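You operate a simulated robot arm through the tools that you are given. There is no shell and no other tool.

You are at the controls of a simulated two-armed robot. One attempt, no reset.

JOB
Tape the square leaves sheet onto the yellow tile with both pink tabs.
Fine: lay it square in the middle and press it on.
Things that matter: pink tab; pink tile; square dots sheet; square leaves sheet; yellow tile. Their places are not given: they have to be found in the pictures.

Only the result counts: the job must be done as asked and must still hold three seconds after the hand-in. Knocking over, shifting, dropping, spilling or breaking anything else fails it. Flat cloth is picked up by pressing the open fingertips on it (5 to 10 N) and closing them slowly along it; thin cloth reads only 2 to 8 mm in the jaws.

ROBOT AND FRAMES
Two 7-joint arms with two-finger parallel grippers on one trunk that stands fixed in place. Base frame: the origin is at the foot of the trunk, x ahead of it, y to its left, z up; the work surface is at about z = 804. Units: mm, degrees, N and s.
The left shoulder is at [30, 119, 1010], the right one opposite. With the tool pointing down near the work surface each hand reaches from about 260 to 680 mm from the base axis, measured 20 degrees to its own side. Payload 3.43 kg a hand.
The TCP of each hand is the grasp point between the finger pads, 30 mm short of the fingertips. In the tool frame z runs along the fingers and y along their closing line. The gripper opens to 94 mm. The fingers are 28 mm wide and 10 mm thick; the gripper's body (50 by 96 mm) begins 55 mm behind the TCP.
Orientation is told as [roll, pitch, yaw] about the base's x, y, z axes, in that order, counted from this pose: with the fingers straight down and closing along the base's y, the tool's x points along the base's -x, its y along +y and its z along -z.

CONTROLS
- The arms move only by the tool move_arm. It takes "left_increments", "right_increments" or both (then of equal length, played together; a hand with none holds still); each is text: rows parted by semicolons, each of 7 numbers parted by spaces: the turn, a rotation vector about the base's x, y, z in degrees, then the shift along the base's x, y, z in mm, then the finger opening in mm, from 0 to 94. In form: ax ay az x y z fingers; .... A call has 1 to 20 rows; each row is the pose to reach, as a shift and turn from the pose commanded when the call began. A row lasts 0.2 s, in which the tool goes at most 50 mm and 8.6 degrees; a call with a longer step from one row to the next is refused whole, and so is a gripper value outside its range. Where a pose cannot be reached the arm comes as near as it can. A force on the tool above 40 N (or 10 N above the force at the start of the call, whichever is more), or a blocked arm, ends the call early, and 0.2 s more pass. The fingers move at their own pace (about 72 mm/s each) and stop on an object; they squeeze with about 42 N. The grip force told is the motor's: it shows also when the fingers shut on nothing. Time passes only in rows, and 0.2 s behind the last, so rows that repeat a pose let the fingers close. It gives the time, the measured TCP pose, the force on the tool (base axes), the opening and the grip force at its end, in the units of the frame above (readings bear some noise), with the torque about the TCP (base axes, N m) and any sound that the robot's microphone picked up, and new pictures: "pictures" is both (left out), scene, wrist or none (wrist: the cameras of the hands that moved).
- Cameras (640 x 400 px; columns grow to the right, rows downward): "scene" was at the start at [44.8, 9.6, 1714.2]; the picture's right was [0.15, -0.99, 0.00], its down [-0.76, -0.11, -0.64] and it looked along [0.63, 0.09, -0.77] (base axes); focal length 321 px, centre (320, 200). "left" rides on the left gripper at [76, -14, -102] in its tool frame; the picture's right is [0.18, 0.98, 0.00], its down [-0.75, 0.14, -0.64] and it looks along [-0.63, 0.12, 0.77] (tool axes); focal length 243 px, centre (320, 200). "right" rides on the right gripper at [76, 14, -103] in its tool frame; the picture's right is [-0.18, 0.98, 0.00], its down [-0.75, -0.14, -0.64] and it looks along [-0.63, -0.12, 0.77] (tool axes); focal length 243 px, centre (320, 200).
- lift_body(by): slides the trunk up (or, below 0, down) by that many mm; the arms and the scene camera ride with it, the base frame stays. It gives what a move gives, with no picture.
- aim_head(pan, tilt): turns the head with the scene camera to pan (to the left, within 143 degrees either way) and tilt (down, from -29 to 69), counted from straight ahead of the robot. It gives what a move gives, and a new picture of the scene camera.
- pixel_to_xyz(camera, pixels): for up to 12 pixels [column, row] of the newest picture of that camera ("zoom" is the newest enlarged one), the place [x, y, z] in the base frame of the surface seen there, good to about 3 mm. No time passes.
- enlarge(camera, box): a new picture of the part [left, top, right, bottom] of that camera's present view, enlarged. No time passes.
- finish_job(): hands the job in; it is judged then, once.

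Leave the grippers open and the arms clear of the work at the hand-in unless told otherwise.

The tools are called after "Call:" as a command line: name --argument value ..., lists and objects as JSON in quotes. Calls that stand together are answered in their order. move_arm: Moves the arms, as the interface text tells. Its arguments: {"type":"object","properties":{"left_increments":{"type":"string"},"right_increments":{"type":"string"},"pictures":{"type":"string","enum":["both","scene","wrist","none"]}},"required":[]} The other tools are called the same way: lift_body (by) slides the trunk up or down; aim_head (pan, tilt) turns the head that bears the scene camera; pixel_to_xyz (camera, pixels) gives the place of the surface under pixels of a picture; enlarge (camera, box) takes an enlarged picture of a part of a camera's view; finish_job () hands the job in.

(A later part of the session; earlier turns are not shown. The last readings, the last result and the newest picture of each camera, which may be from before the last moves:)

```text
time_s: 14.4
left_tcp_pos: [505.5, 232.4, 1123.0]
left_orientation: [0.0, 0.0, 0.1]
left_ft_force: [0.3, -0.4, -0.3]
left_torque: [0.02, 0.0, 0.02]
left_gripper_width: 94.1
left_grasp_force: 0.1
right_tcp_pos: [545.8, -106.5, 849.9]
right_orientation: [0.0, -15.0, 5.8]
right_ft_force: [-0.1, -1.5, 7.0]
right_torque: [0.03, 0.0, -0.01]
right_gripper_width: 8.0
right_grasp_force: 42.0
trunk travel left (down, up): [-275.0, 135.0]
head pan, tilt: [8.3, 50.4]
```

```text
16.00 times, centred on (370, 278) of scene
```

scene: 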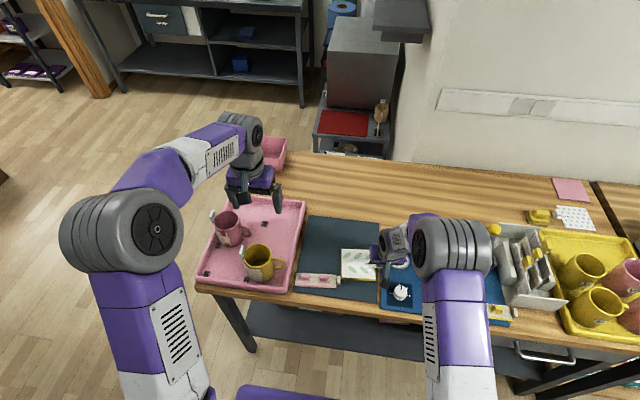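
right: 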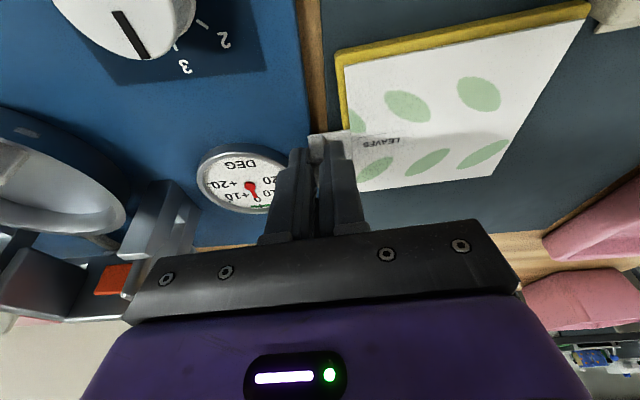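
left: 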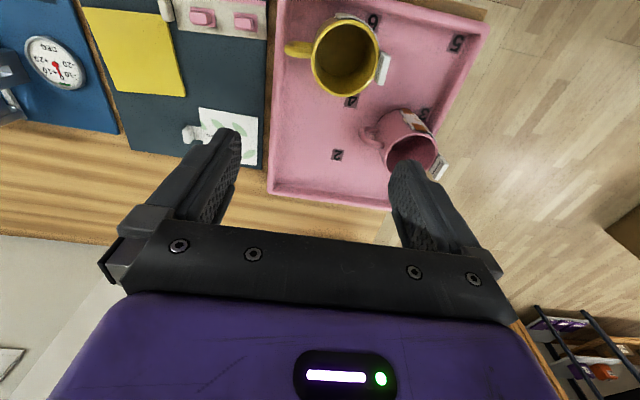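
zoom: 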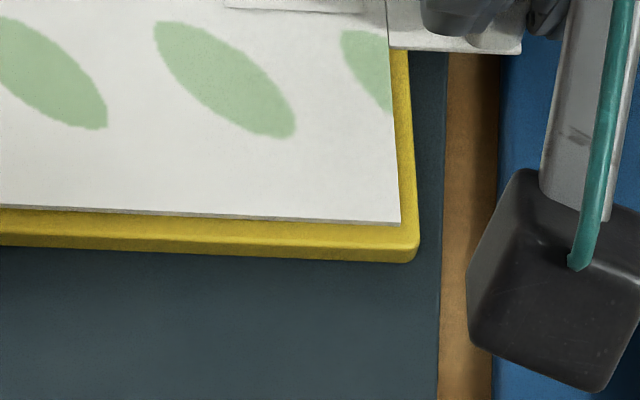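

Zooming in, the left margin is about 3.9 mm, right about 3.5, near about 4.4, far about 2.7, and it is parallel to the tile. I'll lift 1.5 mm, move x by -0.9, and set it down again.

Call:
move_arm --right_increments "0 0 0 0 0 1.5 0; 0 0 0 -0.9 0.1 1.5 0; 0 0 0 -0.9 0.1 1.5 0; 0 0 0 -0.9 0.1 0.5 0; 0 0 0 -0.9 0.1 0.2 0; 0 0 0 -0.9 0.1 0.2 0" --pictures "wrist"

Call:
enlarge --camera "right" --box '[325, 40, 389, 80]'

Call:
enlarge --camera "scene" --box '[337, 245, 361, 260]'

Call:
enlarge --camera "scene" --box '[337, 270, 361, 285]'

Call:
enlarge --camera "scene" --box '[358, 270, 382, 285]'

```text
time_s: 15.8
left_tcp_pos: [505.4, 231.0, 1122.8]
left_orientation: [0.1, 0.0, 0.0]
left_ft_force: [-0.1, 0.0, 1.1]
left_torque: [-0.05, 0.01, -0.02]
left_gripper_width: 94.1
left_grasp_force: 0.1
right_tcp_pos: [543.8, -106.7, 848.7]
right_orientation: [-0.1, -15.1, 6.0]
right_ft_force: [0.3, -0.9, 4.7]
right_torque: [0.08, -0.05, -0.01]
right_gripper_width: 8.0
right_grasp_force: 41.8
trunk travel left (down, up): [-275.0, 135.0]
head pan, tilt: [8.3, 50.4]
```

right: 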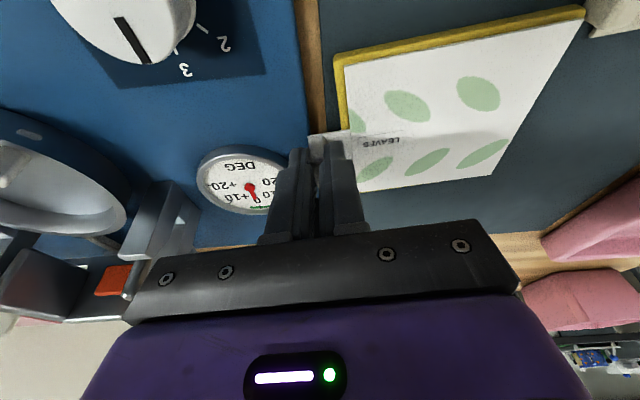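

```text
10.00 times, centred on (357, 60) of right
```

zoom: 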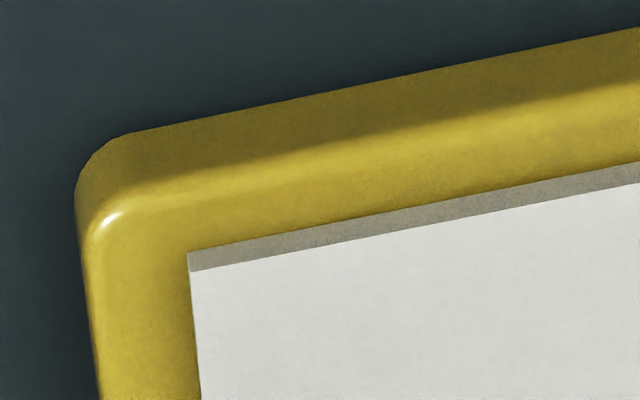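

```text
16.00 times, centred on (349, 252) of scene
```

zoom: 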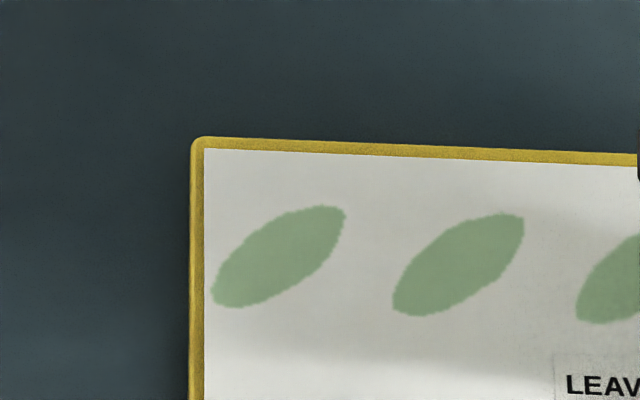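

```text
16.00 times, centred on (349, 278) of scene
```

zoom: 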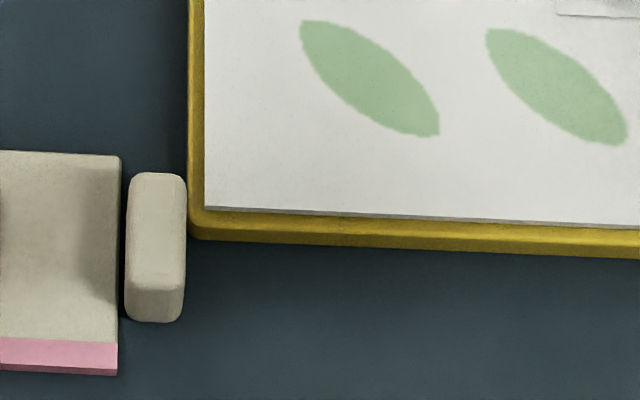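

```text
16.00 times, centred on (370, 278) of scene
```

zoom: 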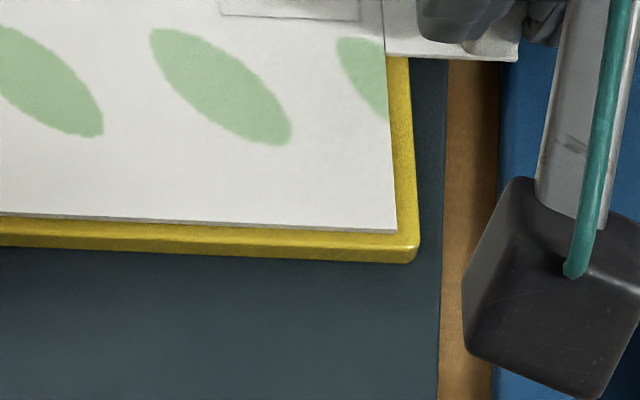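

Now left is about 3.0, right about 4.3, near about 3.1, far about 3.9. It's within 0.7 mm of centre, and I'll make one last small correction of (+0.3,-0.6).

Call:
move_arm --right_increments "0 0 0 0 0 1.3 0; 0 0 0 0.3 -0.6 1.3 0; 0 0 0 0.3 -0.6 1.3 0; 0 0 0 0.3 -0.6 0.4 0; 0 0 0 0.3 -0.6 0 0; 0 0 0 0.3 -0.6 0 0" --pictures "none"

Call:
enlarge --camera "scene" --box '[337, 245, 361, 260]'

Call:
enlarge --camera "scene" --box '[337, 270, 361, 285]'

Call:
enlarge --camera "scene" --box '[358, 270, 382, 285]'

```text
time_s: 17.2
left_tcp_pos: [504.8, 232.0, 1123.4]
left_orientation: [0.1, 0.0, 0.1]
left_ft_force: [-0.2, -0.4, -0.1]
left_torque: [-0.01, 0.01, -0.04]
left_gripper_width: 94.0
left_grasp_force: 0.1
right_tcp_pos: [544.0, -107.1, 848.5]
right_orientation: [0.1, -15.2, 5.8]
right_ft_force: [1.1, -0.8, 5.7]
right_torque: [0.02, -0.03, -0.05]
right_gripper_width: 7.8
right_grasp_force: 42.3
trunk travel left (down, up): [-275.0, 135.0]
head pan, tilt: [8.3, 50.4]
```

```text
16.00 times, centred on (349, 252) of scene
```

zoom: 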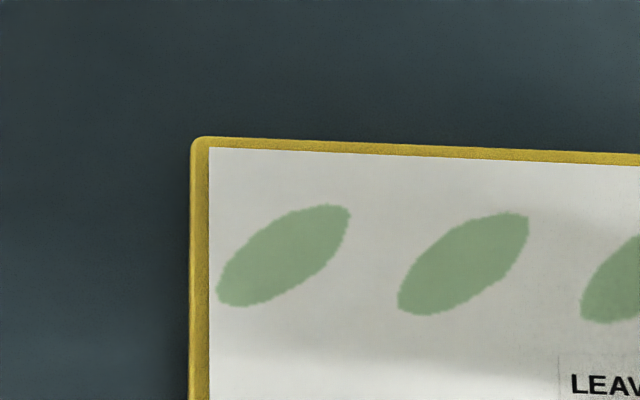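

```text
16.00 times, centred on (349, 278) of scene
```

zoom: 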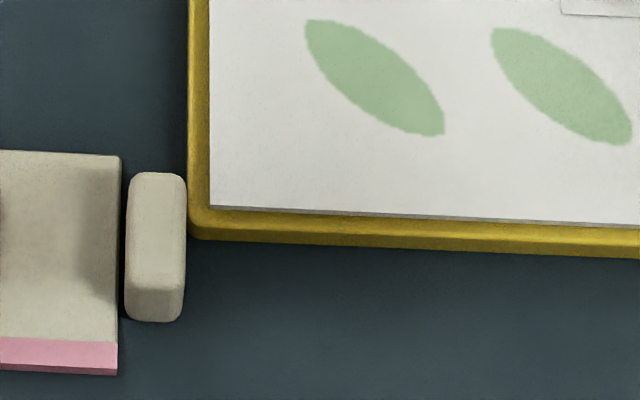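

```text
16.00 times, centred on (370, 278) of scene
```

zoom: 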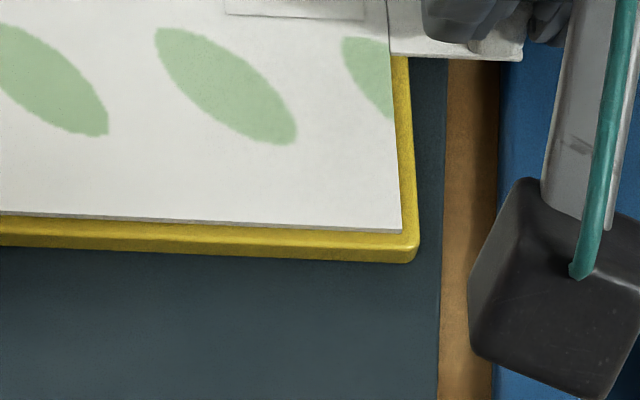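

The sheet is now centred to within about 0.3 mm (left 3.8, right 3.5, far 3.5, near 3.2). The right hand will keep holding it. Now for the tabs: I'll check the mug and tray positions so the left hand stays clear of them.

Call:
pixel_to_xyz --camera "scene" --pixels '[[258, 248], [272, 252], [284, 262], [262, 282], [293, 285], [301, 215], [238, 232], [225, 214], [284, 205], [276, 192]]'

Call:
enlarge --camera "scene" --box '[200, 190, 320, 300]'

```text
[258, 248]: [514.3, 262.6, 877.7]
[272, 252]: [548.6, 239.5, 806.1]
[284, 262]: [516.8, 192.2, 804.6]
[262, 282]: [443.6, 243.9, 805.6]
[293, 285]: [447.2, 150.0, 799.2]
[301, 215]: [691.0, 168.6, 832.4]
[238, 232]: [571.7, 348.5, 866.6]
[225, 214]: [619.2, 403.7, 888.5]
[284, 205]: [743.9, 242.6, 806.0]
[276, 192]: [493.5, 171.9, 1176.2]
```

```text
3.64 times, centred on (260, 245) of scene
```

zoom: 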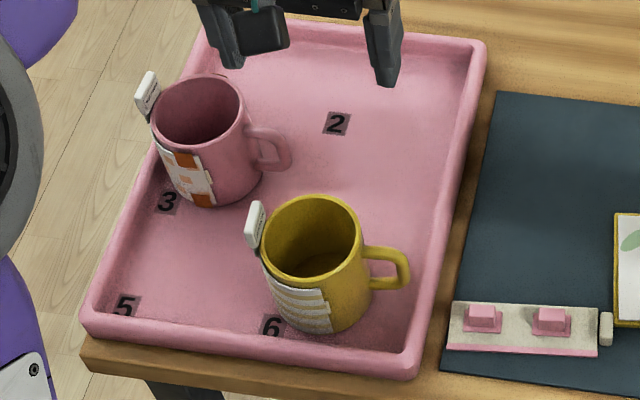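

The mugs stay clear (mug handle at y ≥ 190, tray wall at y ≥ 150 with its top at 832). I'll move the left hand sideways first, then down to about 100 mm over tab A at (473,119), yaw +5.6°, opening 32.

Call:
move_arm --left_increments "0 0 1 -5 -20 0 80; 0 0 2 -10 -42 0 60; 0 0 3 -16 -64 0 40; 0 0 4 -22 -86 0 32; 0 0 5 -28 -104 -10 32; 0 0 5.6 -32.5 -112.4 -35 32; 0 0 5.6 -32.5 -112.4 -65 32; 0 0 5.6 -32.5 -112.4 -95 32; 0 0 5.6 -32.5 -112.4 -125 32; 0 0 5.6 -32.5 -112.4 -155 32; 0 0 5.6 -32.5 -112.4 -192 32; 0 0 5.6 -32.5 -112.4 -192 32" --pictures "both"

Call:
enlarge --camera "left" --box '[200, 0, 520, 200]'

```text
time_s: 19.8
left_tcp_pos: [474.3, 118.3, 930.7]
left_orientation: [-0.1, -0.1, 5.7]
left_ft_force: [0.0, 0.1, 0.0]
left_torque: [-0.02, -0.02, 0.01]
left_gripper_width: 31.8
left_grasp_force: 0.1
right_tcp_pos: [543.4, -107.4, 847.2]
right_orientation: [0.0, -15.0, 5.9]
right_ft_force: [0.4, 0.9, 6.6]
right_torque: [0.09, -0.09, -0.02]
right_gripper_width: 7.8
right_grasp_force: 42.1
trunk travel left (down, up): [-275.0, 135.0]
head pan, tilt: [8.3, 50.4]
```

scene: 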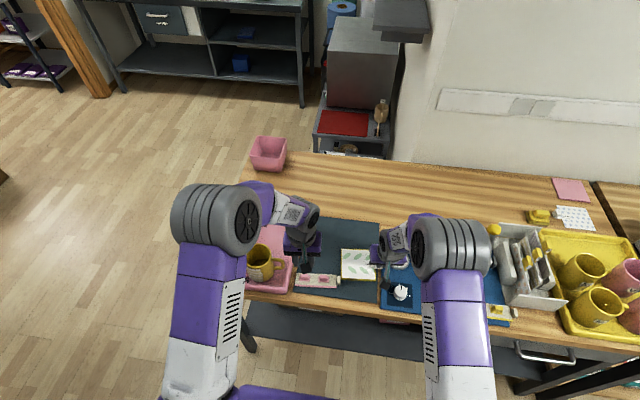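
left: 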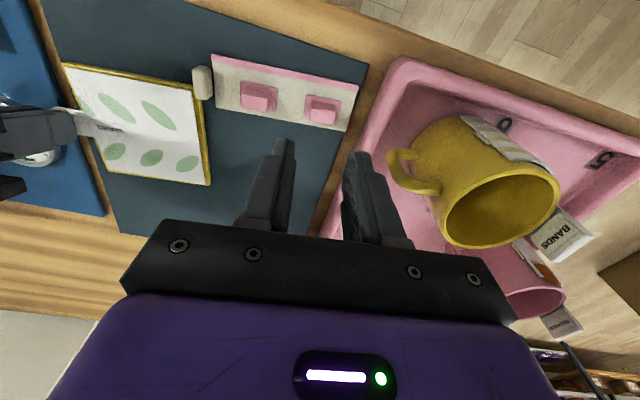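

```text
2.00 times, centred on (360, 100) of left
```

zoom: 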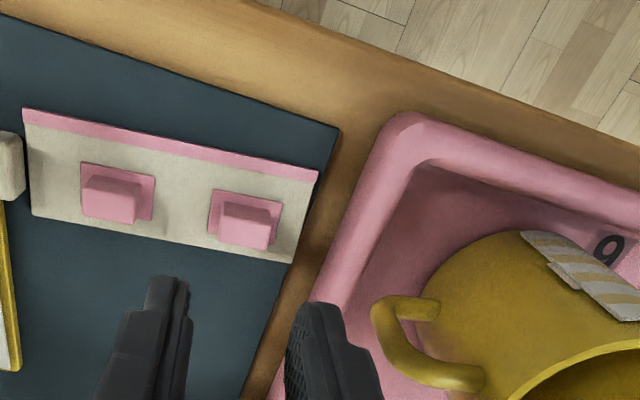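

The mug looks near the outer finger in this view. I'll check the mug handle, its rim and the tray wall in the left camera, along with tab A's nub.

Call:
pixel_to_xyz --camera "left" --pixels '[[390, 165], [400, 150], [420, 190], [450, 225], [480, 245], [372, 110], [355, 150], [400, 62], [322, 108], [322, 102], [338, 115], [306, 108]]'

```text
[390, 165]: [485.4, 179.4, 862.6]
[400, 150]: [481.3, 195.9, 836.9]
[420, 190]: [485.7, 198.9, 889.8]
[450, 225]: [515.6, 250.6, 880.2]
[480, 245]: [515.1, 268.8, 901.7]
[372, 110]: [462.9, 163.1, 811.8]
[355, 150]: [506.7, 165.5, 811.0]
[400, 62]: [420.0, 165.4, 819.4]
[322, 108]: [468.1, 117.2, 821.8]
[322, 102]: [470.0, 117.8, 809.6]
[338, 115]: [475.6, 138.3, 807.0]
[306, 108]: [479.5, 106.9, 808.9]
```

The mug handle's nearest point is at y ≈ 179, and the left hand's body reaches only to y ≈ 169, so it clears. I'll lower to z ≈ 865, just above the nub, and check the alignment.

Call:
move_arm --left_increments "0 0 0 0 0 -20 32; 0 0 0 0 0 -40 32; 0 0 0 0 0 -63 32; 0 0 0 0 0 -63 32" --pictures "both"

Call:
enlarge --camera "left" --box '[220, 60, 420, 185]'

Call:
enlarge --camera "scene" --box '[280, 245, 344, 290]'

```text
time_s: 20.8
left_tcp_pos: [472.7, 118.0, 867.9]
left_orientation: [0.0, 0.0, 5.7]
left_ft_force: [0.1, 0.5, -0.1]
left_torque: [0.04, 0.05, 0.0]
left_gripper_width: 31.9
left_grasp_force: 0.0
right_tcp_pos: [543.9, -106.2, 847.5]
right_orientation: [0.1, -15.1, 6.0]
right_ft_force: [0.2, 0.5, 5.6]
right_torque: [0.09, -0.02, 0.0]
right_gripper_width: 7.9
right_grasp_force: 42.0
trunk travel left (down, up): [-275.0, 135.0]
head pan, tilt: [8.3, 50.4]
```

scene: 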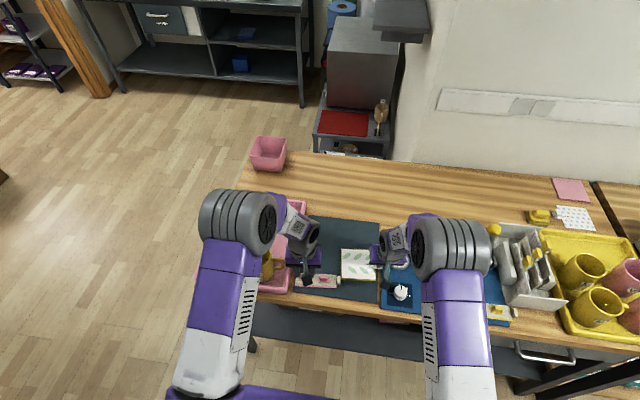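
left: 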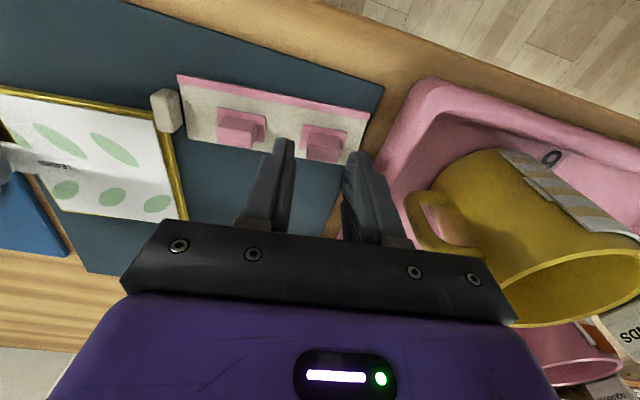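

```text
3.20 times, centred on (320, 122) of left
```

zoom: 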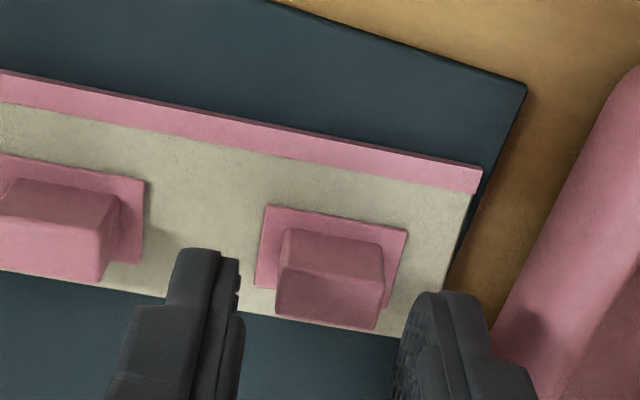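

```text
8.89 times, centred on (312, 268) of scene
```

zoom: 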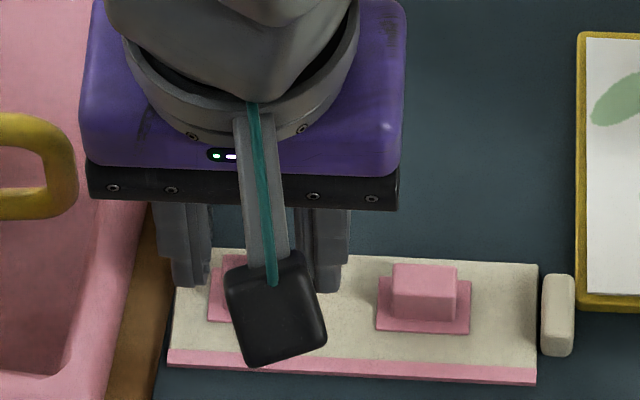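

The nub is centred between the fingers. I'll descend to TCP z ≈ 842 (tips ≈ 812, just above the tab base) and then close.

Call:
move_arm --left_increments "0 0 0 0 0.5 -10 32; 0 0 0 0 0.5 -18 32; 0 0 0 0 0.5 -23 32; 0 0 0 0 0.5 -26 32; 0 0 0 0 0.5 -26 32" --pictures "wrist"

Call:
enlarge --camera "left" --box '[220, 60, 420, 185]'

Call:
enlarge --camera "scene" --box '[280, 245, 344, 290]'

```text
time_s: 22.0
left_tcp_pos: [473.0, 118.9, 842.3]
left_orientation: [-0.1, -0.1, 5.6]
left_ft_force: [0.2, -0.8, -0.3]
left_torque: [-0.02, 0.01, 0.01]
left_gripper_width: 31.9
left_grasp_force: 0.1
right_tcp_pos: [543.7, -106.3, 848.1]
right_orientation: [0.1, -15.0, 5.9]
right_ft_force: [-0.5, 1.0, 4.7]
right_torque: [0.12, -0.05, -0.06]
right_gripper_width: 8.0
right_grasp_force: 42.0
trunk travel left (down, up): [-275.0, 135.0]
head pan, tilt: [8.3, 50.4]
```

left: 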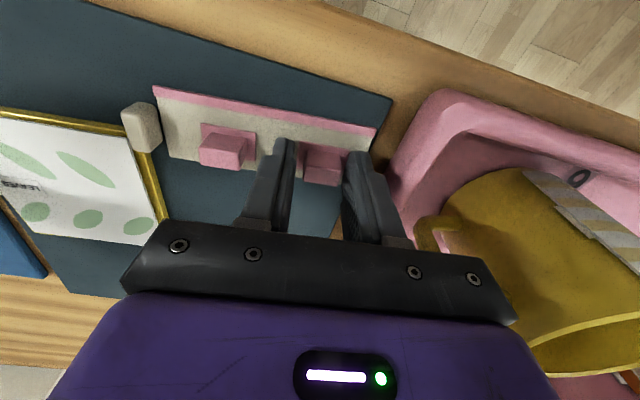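

```text
3.20 times, centred on (320, 122) of left
```

zoom: 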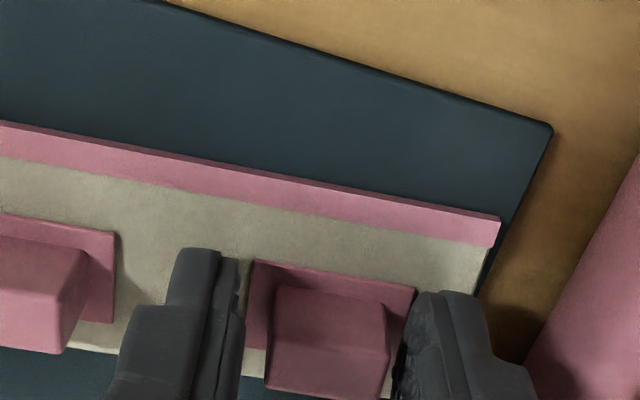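

```text
8.89 times, centred on (312, 268) of scene
```

zoom: 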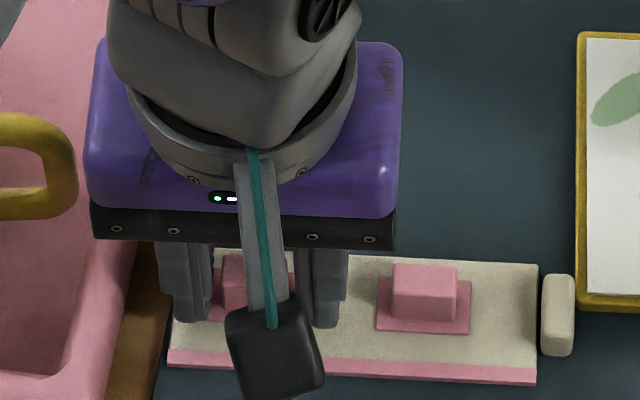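

The nub is slightly nearer the +y finger. I'll shift +1.5 mm in y and close slowly on the nub.

Call:
move_arm --left_increments "0 0 0 0 1.5 0 32; 0 0 0 0 1.5 0 28; 0 0 0 0 1.5 0 25; 0 0 0 0 1.5 0 22; 0 0 0 0 1.5 0 18; 0 0 0 0 1.5 0 12; 0 0 0 0 1.5 0 10; 0 0 0 0 1.5 0 10" --pictures "wrist"

Call:
enlarge --camera "left" --box '[220, 60, 420, 185]'

Call:
enlarge --camera "scene" --box '[280, 245, 344, 290]'

```text
time_s: 23.8
left_tcp_pos: [472.3, 120.2, 842.2]
left_orientation: [0.0, 0.1, 5.7]
left_ft_force: [-0.7, -0.6, -0.3]
left_torque: [0.0, 0.03, -0.01]
left_gripper_width: 17.8
left_grasp_force: 42.0
right_tcp_pos: [545.0, -107.6, 848.5]
right_orientation: [-0.1, -15.0, 5.9]
right_ft_force: [1.0, -0.6, 4.9]
right_torque: [0.1, -0.06, 0.03]
right_gripper_width: 7.8
right_grasp_force: 42.1
trunk travel left (down, up): [-275.0, 135.0]
head pan, tilt: [8.3, 50.4]
```

left: 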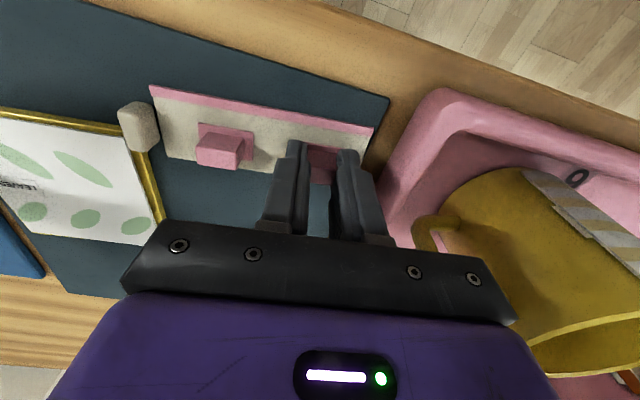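

```text
3.20 times, centred on (320, 122) of left
```

zoom: 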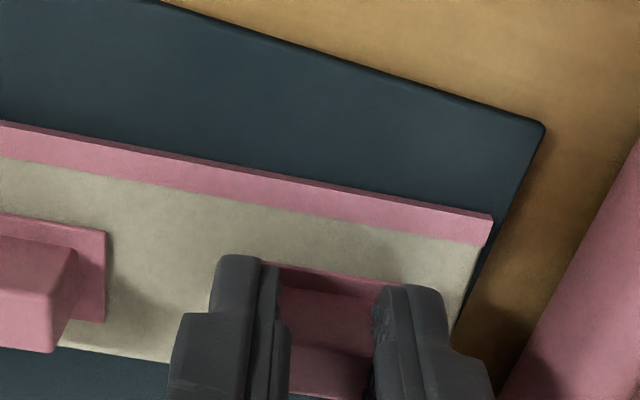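

```text
8.89 times, centred on (312, 268) of scene
```

zoom: 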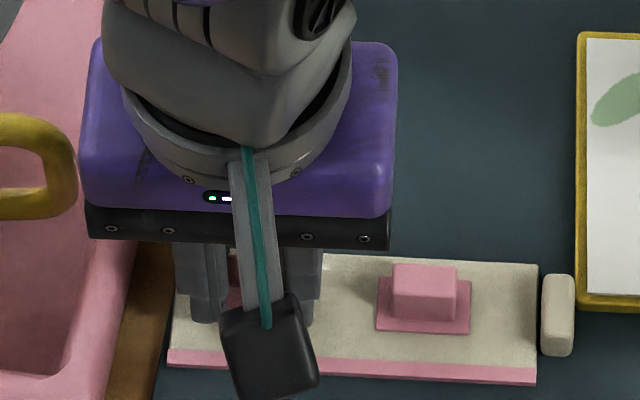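

Tab A's nub is gripped (17.8 mm, 42 N) and the card hasn't moved. I'll lift a few millimetres slowly to see whether the tab peels or the card follows.

Call:
move_arm --left_increments "0 0 0 0 0 1 10; 0 0 0 0 0 2 10; 0 0 0 0 0 3 10; 0 0 0 0 0 4 10; 0 0 0 0 0 4 10" --pictures "wrist"

Call:
enlarge --camera "left" --box '[140, 60, 400, 190]'

Call:
enlarge --camera "scene" --box '[280, 245, 344, 290]'

```text
time_s: 25.0
left_tcp_pos: [472.1, 120.9, 845.9]
left_orientation: [-0.1, 0.0, 5.7]
left_ft_force: [0.4, 0.3, 0.4]
left_torque: [-0.03, 0.04, 0.0]
left_gripper_width: 17.8
left_grasp_force: 42.1
right_tcp_pos: [544.0, -108.1, 848.5]
right_orientation: [0.0, -15.0, 6.0]
right_ft_force: [-0.1, 0.8, 3.7]
right_torque: [0.08, -0.03, 0.02]
right_gripper_width: 8.0
right_grasp_force: 42.0
trunk travel left (down, up): [-275.0, 135.0]
head pan, tilt: [8.3, 50.4]
```

left: 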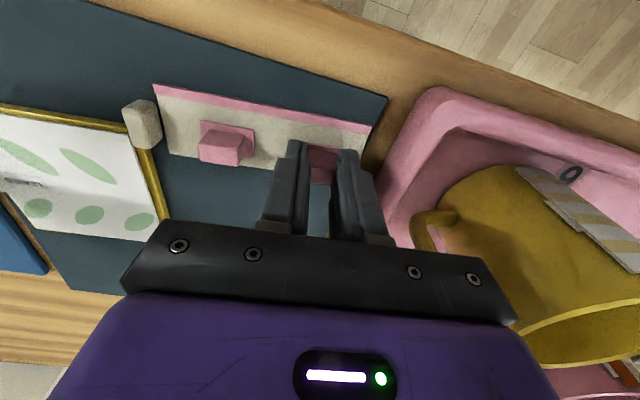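

```text
2.46 times, centred on (270, 125) of left
```

zoom: 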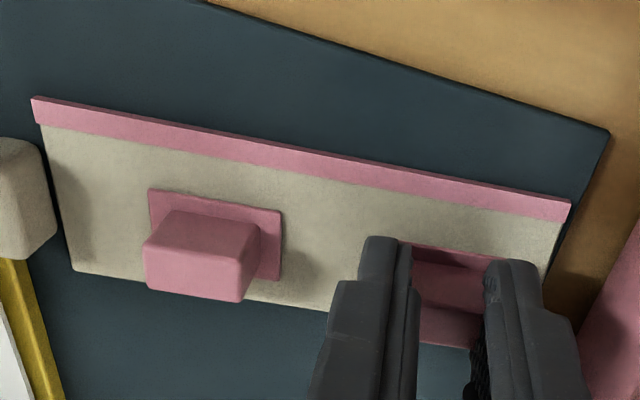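

```text
8.89 times, centred on (312, 268) of scene
```

zoom: 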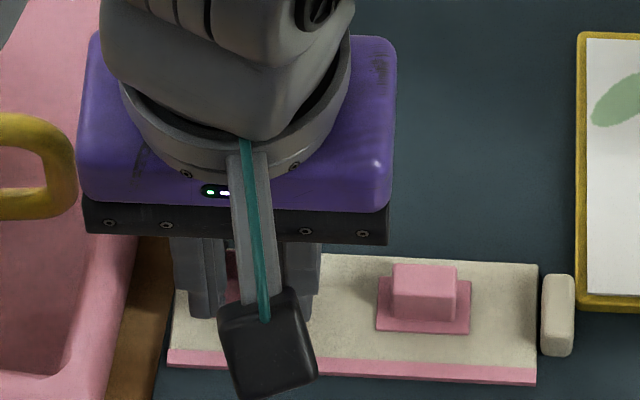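

No pull force, the card stayed put, and the tab appears to be with the fingers. I'll lift 40 mm more to check.

Call:
move_arm --left_increments "0 0 0 0 0 10 10; 0 0 0 0 0 20 10; 0 0 0 0 0 30 10; 0 0 0 0 0 40 10; 0 0 0 0 0 40 10" --pictures "wrist"

Call:
enlarge --camera "left" --box '[140, 60, 400, 190]'

Call:
enlarge --camera "scene" --box '[280, 245, 344, 290]'

```text
time_s: 26.2
left_tcp_pos: [473.1, 122.4, 886.8]
left_orientation: [-0.1, 0.1, 5.6]
left_ft_force: [-0.9, -1.0, -0.6]
left_torque: [-0.02, -0.04, 0.02]
left_gripper_width: 17.9
left_grasp_force: 42.2
right_tcp_pos: [545.0, -107.4, 848.8]
right_orientation: [-0.1, -14.9, 5.9]
right_ft_force: [1.0, -0.7, 3.5]
right_torque: [0.06, -0.02, -0.03]
right_gripper_width: 7.7
right_grasp_force: 41.6
trunk travel left (down, up): [-275.0, 135.0]
head pan, tilt: [8.3, 50.4]
```

left: 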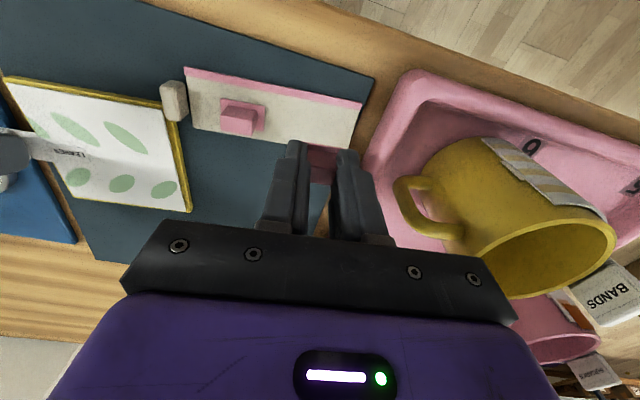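

```text
2.46 times, centred on (270, 125) of left
```

zoom: 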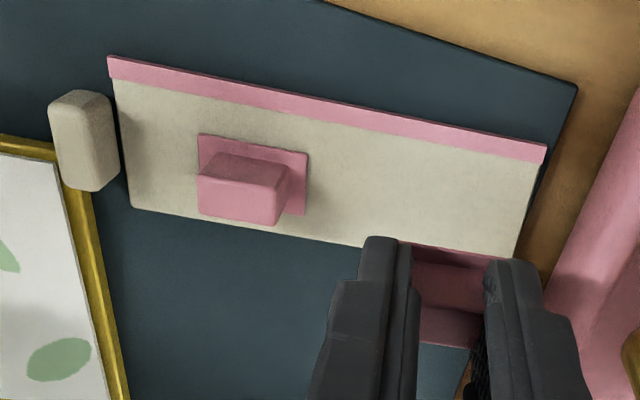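

```text
8.89 times, centred on (312, 268) of scene
```

zoom: 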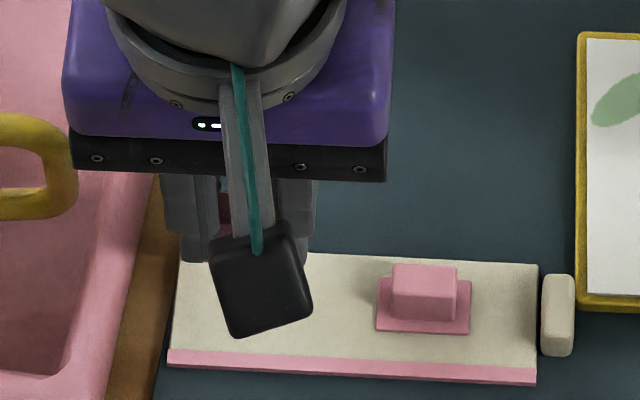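

Tab A is in the left hand and the card is undisturbed. I'll place it on the far edge, left part. The target tab centre is 47.5 mm forward and 25 mm left of the tile centre along the tile's axes, about (590.3,-8.4). That leaves about 12 mm on the sheet and crosses the bare tile margin. I'll move there at height first.

Call:
move_arm --left_increments "0 0 0 14 -15 3 10; 0 0 0 29 -32 3 10; 0 0 0 44 -48 3 10; 0 0 0 59 -65 3 10; 0 0 0 74 -81 3 10; 0 0 0 89 -98 3 10; 0 0 0 104 -114 0 10; 0 0 0 114 -125 -5 10; 0 0 0 117.7 -129.4 -8 10; 0 0 0 117.7 -129.4 -8 10" --pictures "both"

Call:
enlarge --camera "left" --box '[200, 40, 440, 190]'

Call:
enlarge --camera "scene" --box '[320, 225, 400, 285]'

```text
time_s: 28.4
left_tcp_pos: [590.4, -6.7, 876.5]
left_orientation: [0.0, -0.1, 5.7]
left_ft_force: [0.4, 0.1, -0.2]
left_torque: [-0.01, 0.04, -0.03]
left_gripper_width: 17.6
left_grasp_force: 42.4
right_tcp_pos: [543.5, -106.7, 847.8]
right_orientation: [0.0, -15.0, 5.7]
right_ft_force: [0.5, 0.4, 3.7]
right_torque: [0.06, -0.03, 0.02]
right_gripper_width: 7.8
right_grasp_force: 41.8
trunk travel left (down, up): [-275.0, 135.0]
head pan, tilt: [8.3, 50.4]
```

scene: 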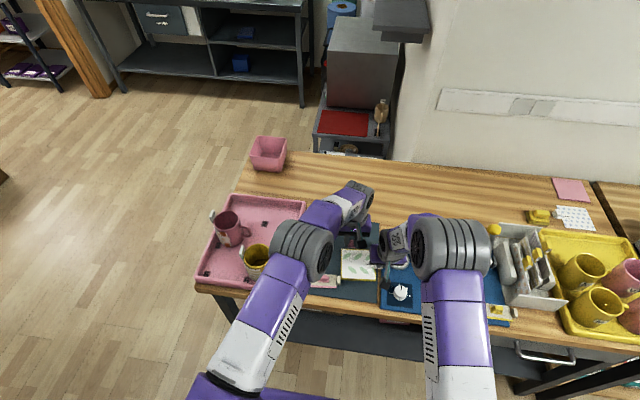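
left: 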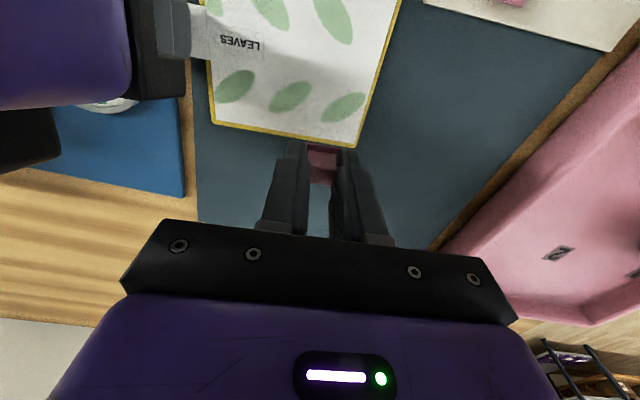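

```text
2.67 times, centred on (320, 115) of left
```

zoom: 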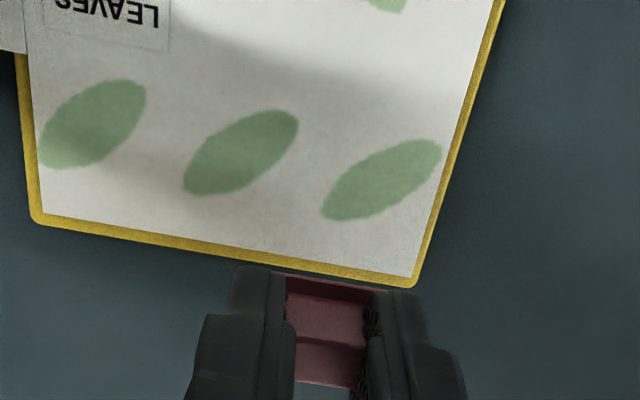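

```text
6.67 times, centred on (360, 255) of scene
```

zoom: 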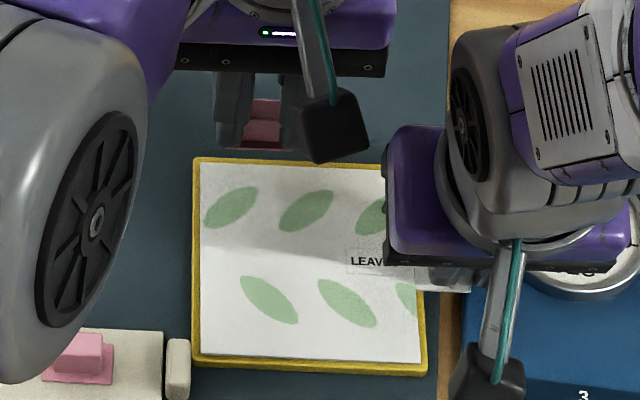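

The scene view shows the tab's near edge at about (581,-10), as planned. I'll lower 24 mm to hover about 4 mm above the sheet and check both views.

Call:
move_arm --left_increments "0 0 0 0 0 -8 10; 0 0 0 0 0 -16 10; 0 0 0 0 0 -24 10; 0 0 0 0 0 -24 10" --pictures "wrist"

Call:
enlarge --camera "left" --box '[260, 100, 388, 180]'

Call:
enlarge --camera "scene" --box '[335, 235, 383, 265]'

```text
time_s: 29.4
left_tcp_pos: [590.9, -7.1, 853.2]
left_orientation: [0.0, 0.0, 5.7]
left_ft_force: [-0.2, 0.8, 0.4]
left_torque: [-0.02, 0.01, 0.03]
left_gripper_width: 17.8
left_grasp_force: 42.2
right_tcp_pos: [543.3, -107.0, 847.9]
right_orientation: [-0.1, -15.0, 5.8]
right_ft_force: [0.2, -0.3, 3.1]
right_torque: [0.03, -0.04, 0.0]
right_gripper_width: 7.6
right_grasp_force: 41.9
trunk travel left (down, up): [-275.0, 135.0]
head pan, tilt: [8.3, 50.4]
```

left: 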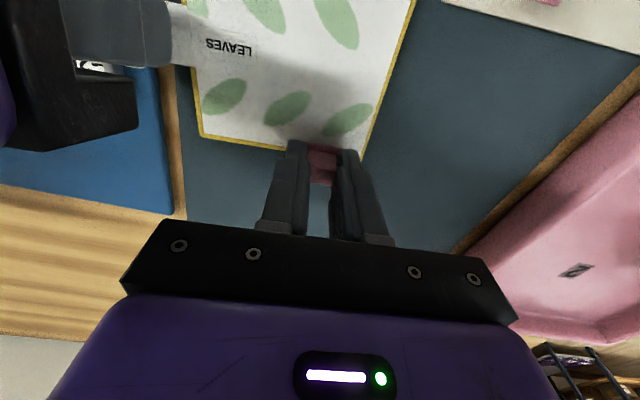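

```text
5.00 times, centred on (324, 140) of left
```

zoom: 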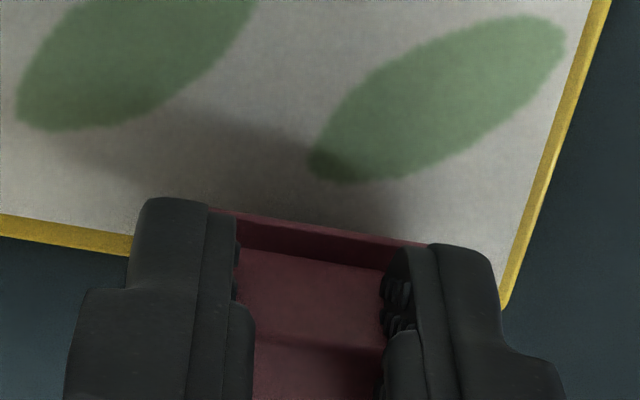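

```text
13.33 times, centred on (359, 250) of scene
```

zoom: 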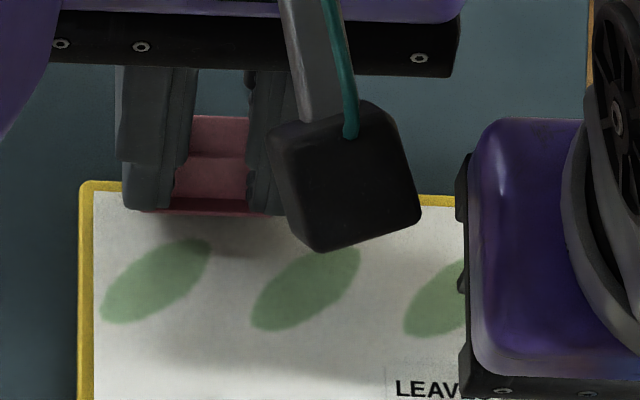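

The tab straddles the sheet's far edge with about 10 mm on the sheet. I'll pull it 1.5 mm inward and lower slowly toward contact, predicted at TCP z ≈ 848.5.

Call:
move_arm --left_increments "0 0 0 -1.5 -0.1 -1 10; 0 0 0 -1.5 -0.1 -2 10; 0 0 0 -1.5 -0.1 -3 10; 0 0 0 -1.5 -0.1 -4 10; 0 0 0 -1.5 -0.1 -4.5 10; 0 0 0 -1.5 -0.1 -4.5 10" --pictures "none"

Call:
enlarge --camera "scene" --box '[335, 235, 383, 265]'

```text
time_s: 30.8
left_tcp_pos: [589.0, -7.3, 849.8]
left_orientation: [0.0, 0.0, 5.7]
left_ft_force: [-0.5, -0.7, 0.5]
left_torque: [-0.01, -0.01, 0.01]
left_gripper_width: 18.1
left_grasp_force: 41.7
right_tcp_pos: [544.3, -107.5, 848.7]
right_orientation: [0.0, -14.9, 5.9]
right_ft_force: [0.0, -0.4, 2.7]
right_torque: [0.01, -0.05, 0.0]
right_gripper_width: 7.7
right_grasp_force: 41.5
trunk travel left (down, up): [-275.0, 135.0]
head pan, tilt: [8.3, 50.4]
```

```text
13.33 times, centred on (359, 250) of scene
```

zoom: 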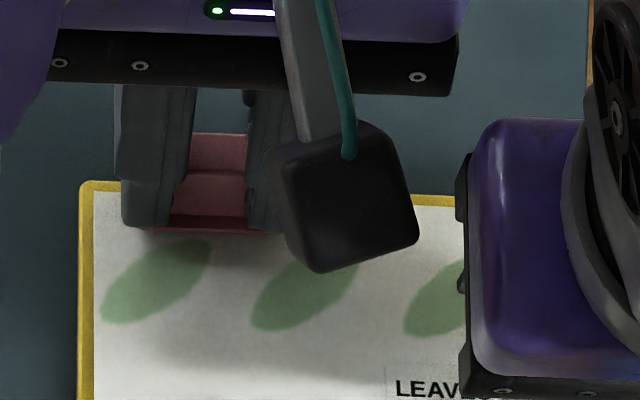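

No contact yet (force ~0.5 N). I'll lower another 2 mm in half-millimetre steps.

Call:
move_arm --left_increments "0 0 0 0 0 -0.5 10; 0 0 0 0 0 -1 10; 0 0 0 0 0 -1.5 10; 0 0 0 0 0 -2 10; 0 0 0 0 0 -2 10" --pictures "none"

Call:
enlarge --camera "scene" --box '[335, 235, 383, 265]'

```text
time_s: 32.0
left_tcp_pos: [590.1, -7.9, 848.0]
left_orientation: [0.0, -0.1, 5.6]
left_ft_force: [-1.2, -1.3, 3.4]
left_torque: [-0.02, 0.02, 0.01]
left_gripper_width: 17.8
left_grasp_force: 41.7
right_tcp_pos: [542.6, -106.6, 847.9]
right_orientation: [-0.1, -15.0, 6.0]
right_ft_force: [0.4, 0.7, 2.5]
right_torque: [-0.01, 0.05, 0.01]
right_gripper_width: 7.6
right_grasp_force: 41.6
trunk travel left (down, up): [-275.0, 135.0]
head pan, tilt: [8.3, 50.4]
```

```text
13.33 times, centred on (359, 250) of scene
```

zoom: 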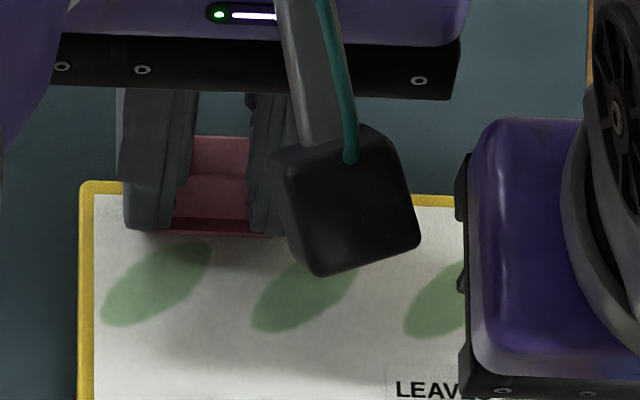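

Contact at 3.4 N, and the tab's near edge is about 12.8 mm inside the sheet edge. I'll press harder, to about 8–10 N, and hold for a moment.

Call:
move_arm --left_increments "0 0 0 0 0 -0.6 10; 0 0 0 0 0 -1.2 10; 0 0 0 0 0 -1.6 10; 0 0 0 0 0 -1.6 10; 0 0 0 0 0 -1.6 10; 0 0 0 0 0 -1.6 10" --pictures "none"

```text
time_s: 33.4
left_tcp_pos: [590.2, -8.0, 846.9]
left_orientation: [-0.1, -0.1, 5.6]
left_ft_force: [0.9, -0.9, 11.0]
left_torque: [-0.02, -0.04, 0.02]
left_gripper_width: 17.9
left_grasp_force: 42.1
right_tcp_pos: [543.6, -107.0, 847.7]
right_orientation: [0.0, -15.0, 5.9]
right_ft_force: [4.7, 1.0, 0.6]
right_torque: [-0.02, -0.01, 0.0]
right_gripper_width: 7.7
right_grasp_force: 41.8
trunk travel left (down, up): [-275.0, 135.0]
head pan, tilt: [8.3, 50.4]
```

It pressed at 11 N. I'll ease off to light contact, then open the left fingers a little and check that the tab stays.

Call:
move_arm --left_increments "0 0 0 0 0 0.8 10; 0 0 0 0 0 1.6 10; 0 0 0 0 0 2 10; 0 0 0 0 0 2 18; 0 0 0 0 0 2 22; 0 0 0 0 0 2 27; 0 0 0 0 0 2 30; 0 0 0 0 0 2 30" --pictures "wrist"

Call:
enlarge --camera "scene" --box '[335, 235, 383, 265]'

Call:
enlarge --camera "left" --box '[240, 90, 400, 190]'

```text
time_s: 35.2
left_tcp_pos: [589.7, -9.2, 847.8]
left_orientation: [0.0, 0.0, 5.6]
left_ft_force: [0.3, 0.5, 0.2]
left_torque: [0.0, 0.01, -0.01]
left_gripper_width: 29.9
left_grasp_force: 0.1
right_tcp_pos: [544.2, -106.7, 847.5]
right_orientation: [0.0, -15.0, 5.9]
right_ft_force: [1.9, 0.4, 4.8]
right_torque: [0.05, -0.15, -0.01]
right_gripper_width: 7.9
right_grasp_force: 41.9
trunk travel left (down, up): [-275.0, 135.0]
head pan, tilt: [8.3, 50.4]
```

left: 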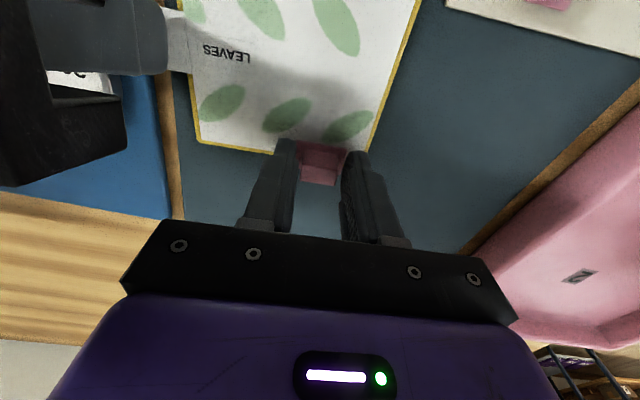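

```text
13.33 times, centred on (359, 250) of scene
```

zoom: 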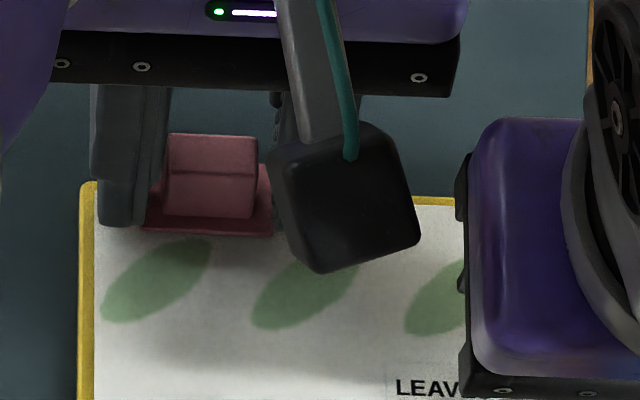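

```text
4.00 times, centred on (320, 140) of left
```

zoom: 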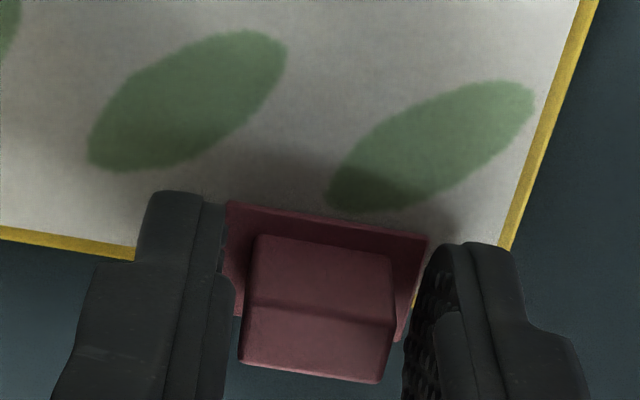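

The tab stays flat on the far edge. I'll lift the left hand straight up and look again.

Call:
move_arm --left_increments "0 0 0 0 0 8 30; 0 0 0 0 0 18 30; 0 0 0 0 0 30 30; 0 0 0 0 0 50 30; 0 0 0 0 0 50 30" --pictures "both"

Call:
enlarge --camera "scene" --box '[335, 240, 383, 270]'

Call:
enlarge --camera "left" --box '[220, 50, 420, 175]'

```text
time_s: 36.4
left_tcp_pos: [587.8, -9.2, 899.2]
left_orientation: [0.0, -0.1, 5.7]
left_ft_force: [0.1, 0.1, -0.1]
left_torque: [-0.01, -0.04, -0.03]
left_gripper_width: 30.0
left_grasp_force: 0.1
right_tcp_pos: [544.0, -106.6, 847.9]
right_orientation: [0.0, -15.0, 5.9]
right_ft_force: [2.2, -0.4, 3.0]
right_torque: [0.03, -0.15, -0.04]
right_gripper_width: 7.9
right_grasp_force: 41.7
trunk travel left (down, up): [-275.0, 135.0]
head pan, tilt: [8.3, 50.4]
```

scene: 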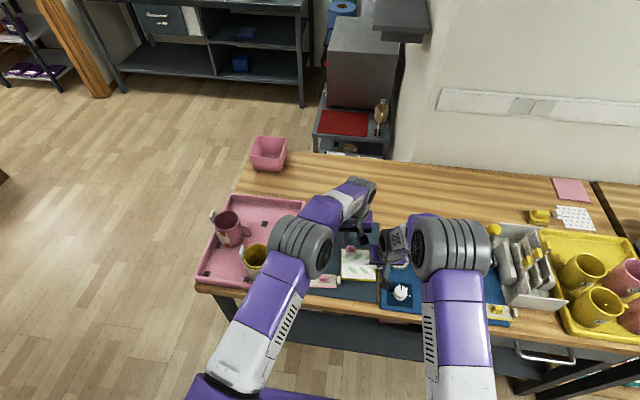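
left: 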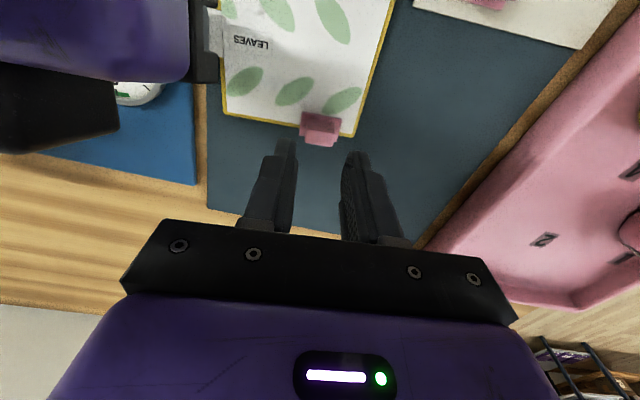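

```text
13.33 times, centred on (359, 255) of scene
```

zoom: 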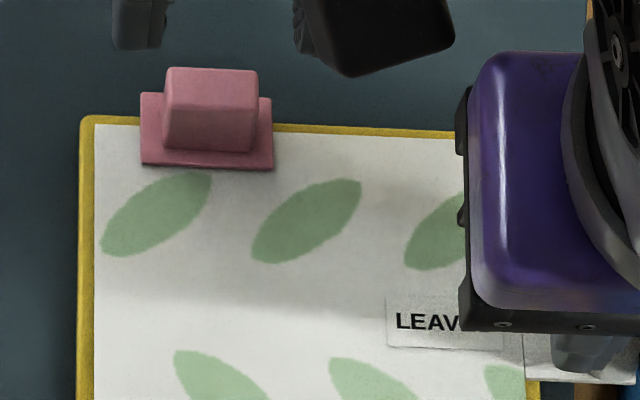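

```text
3.20 times, centred on (320, 112) of left
```

zoom: 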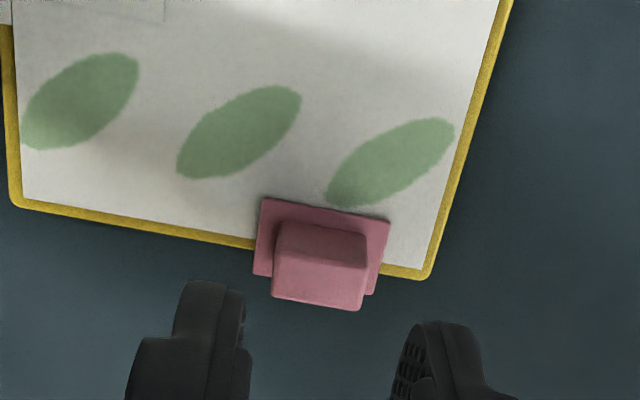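

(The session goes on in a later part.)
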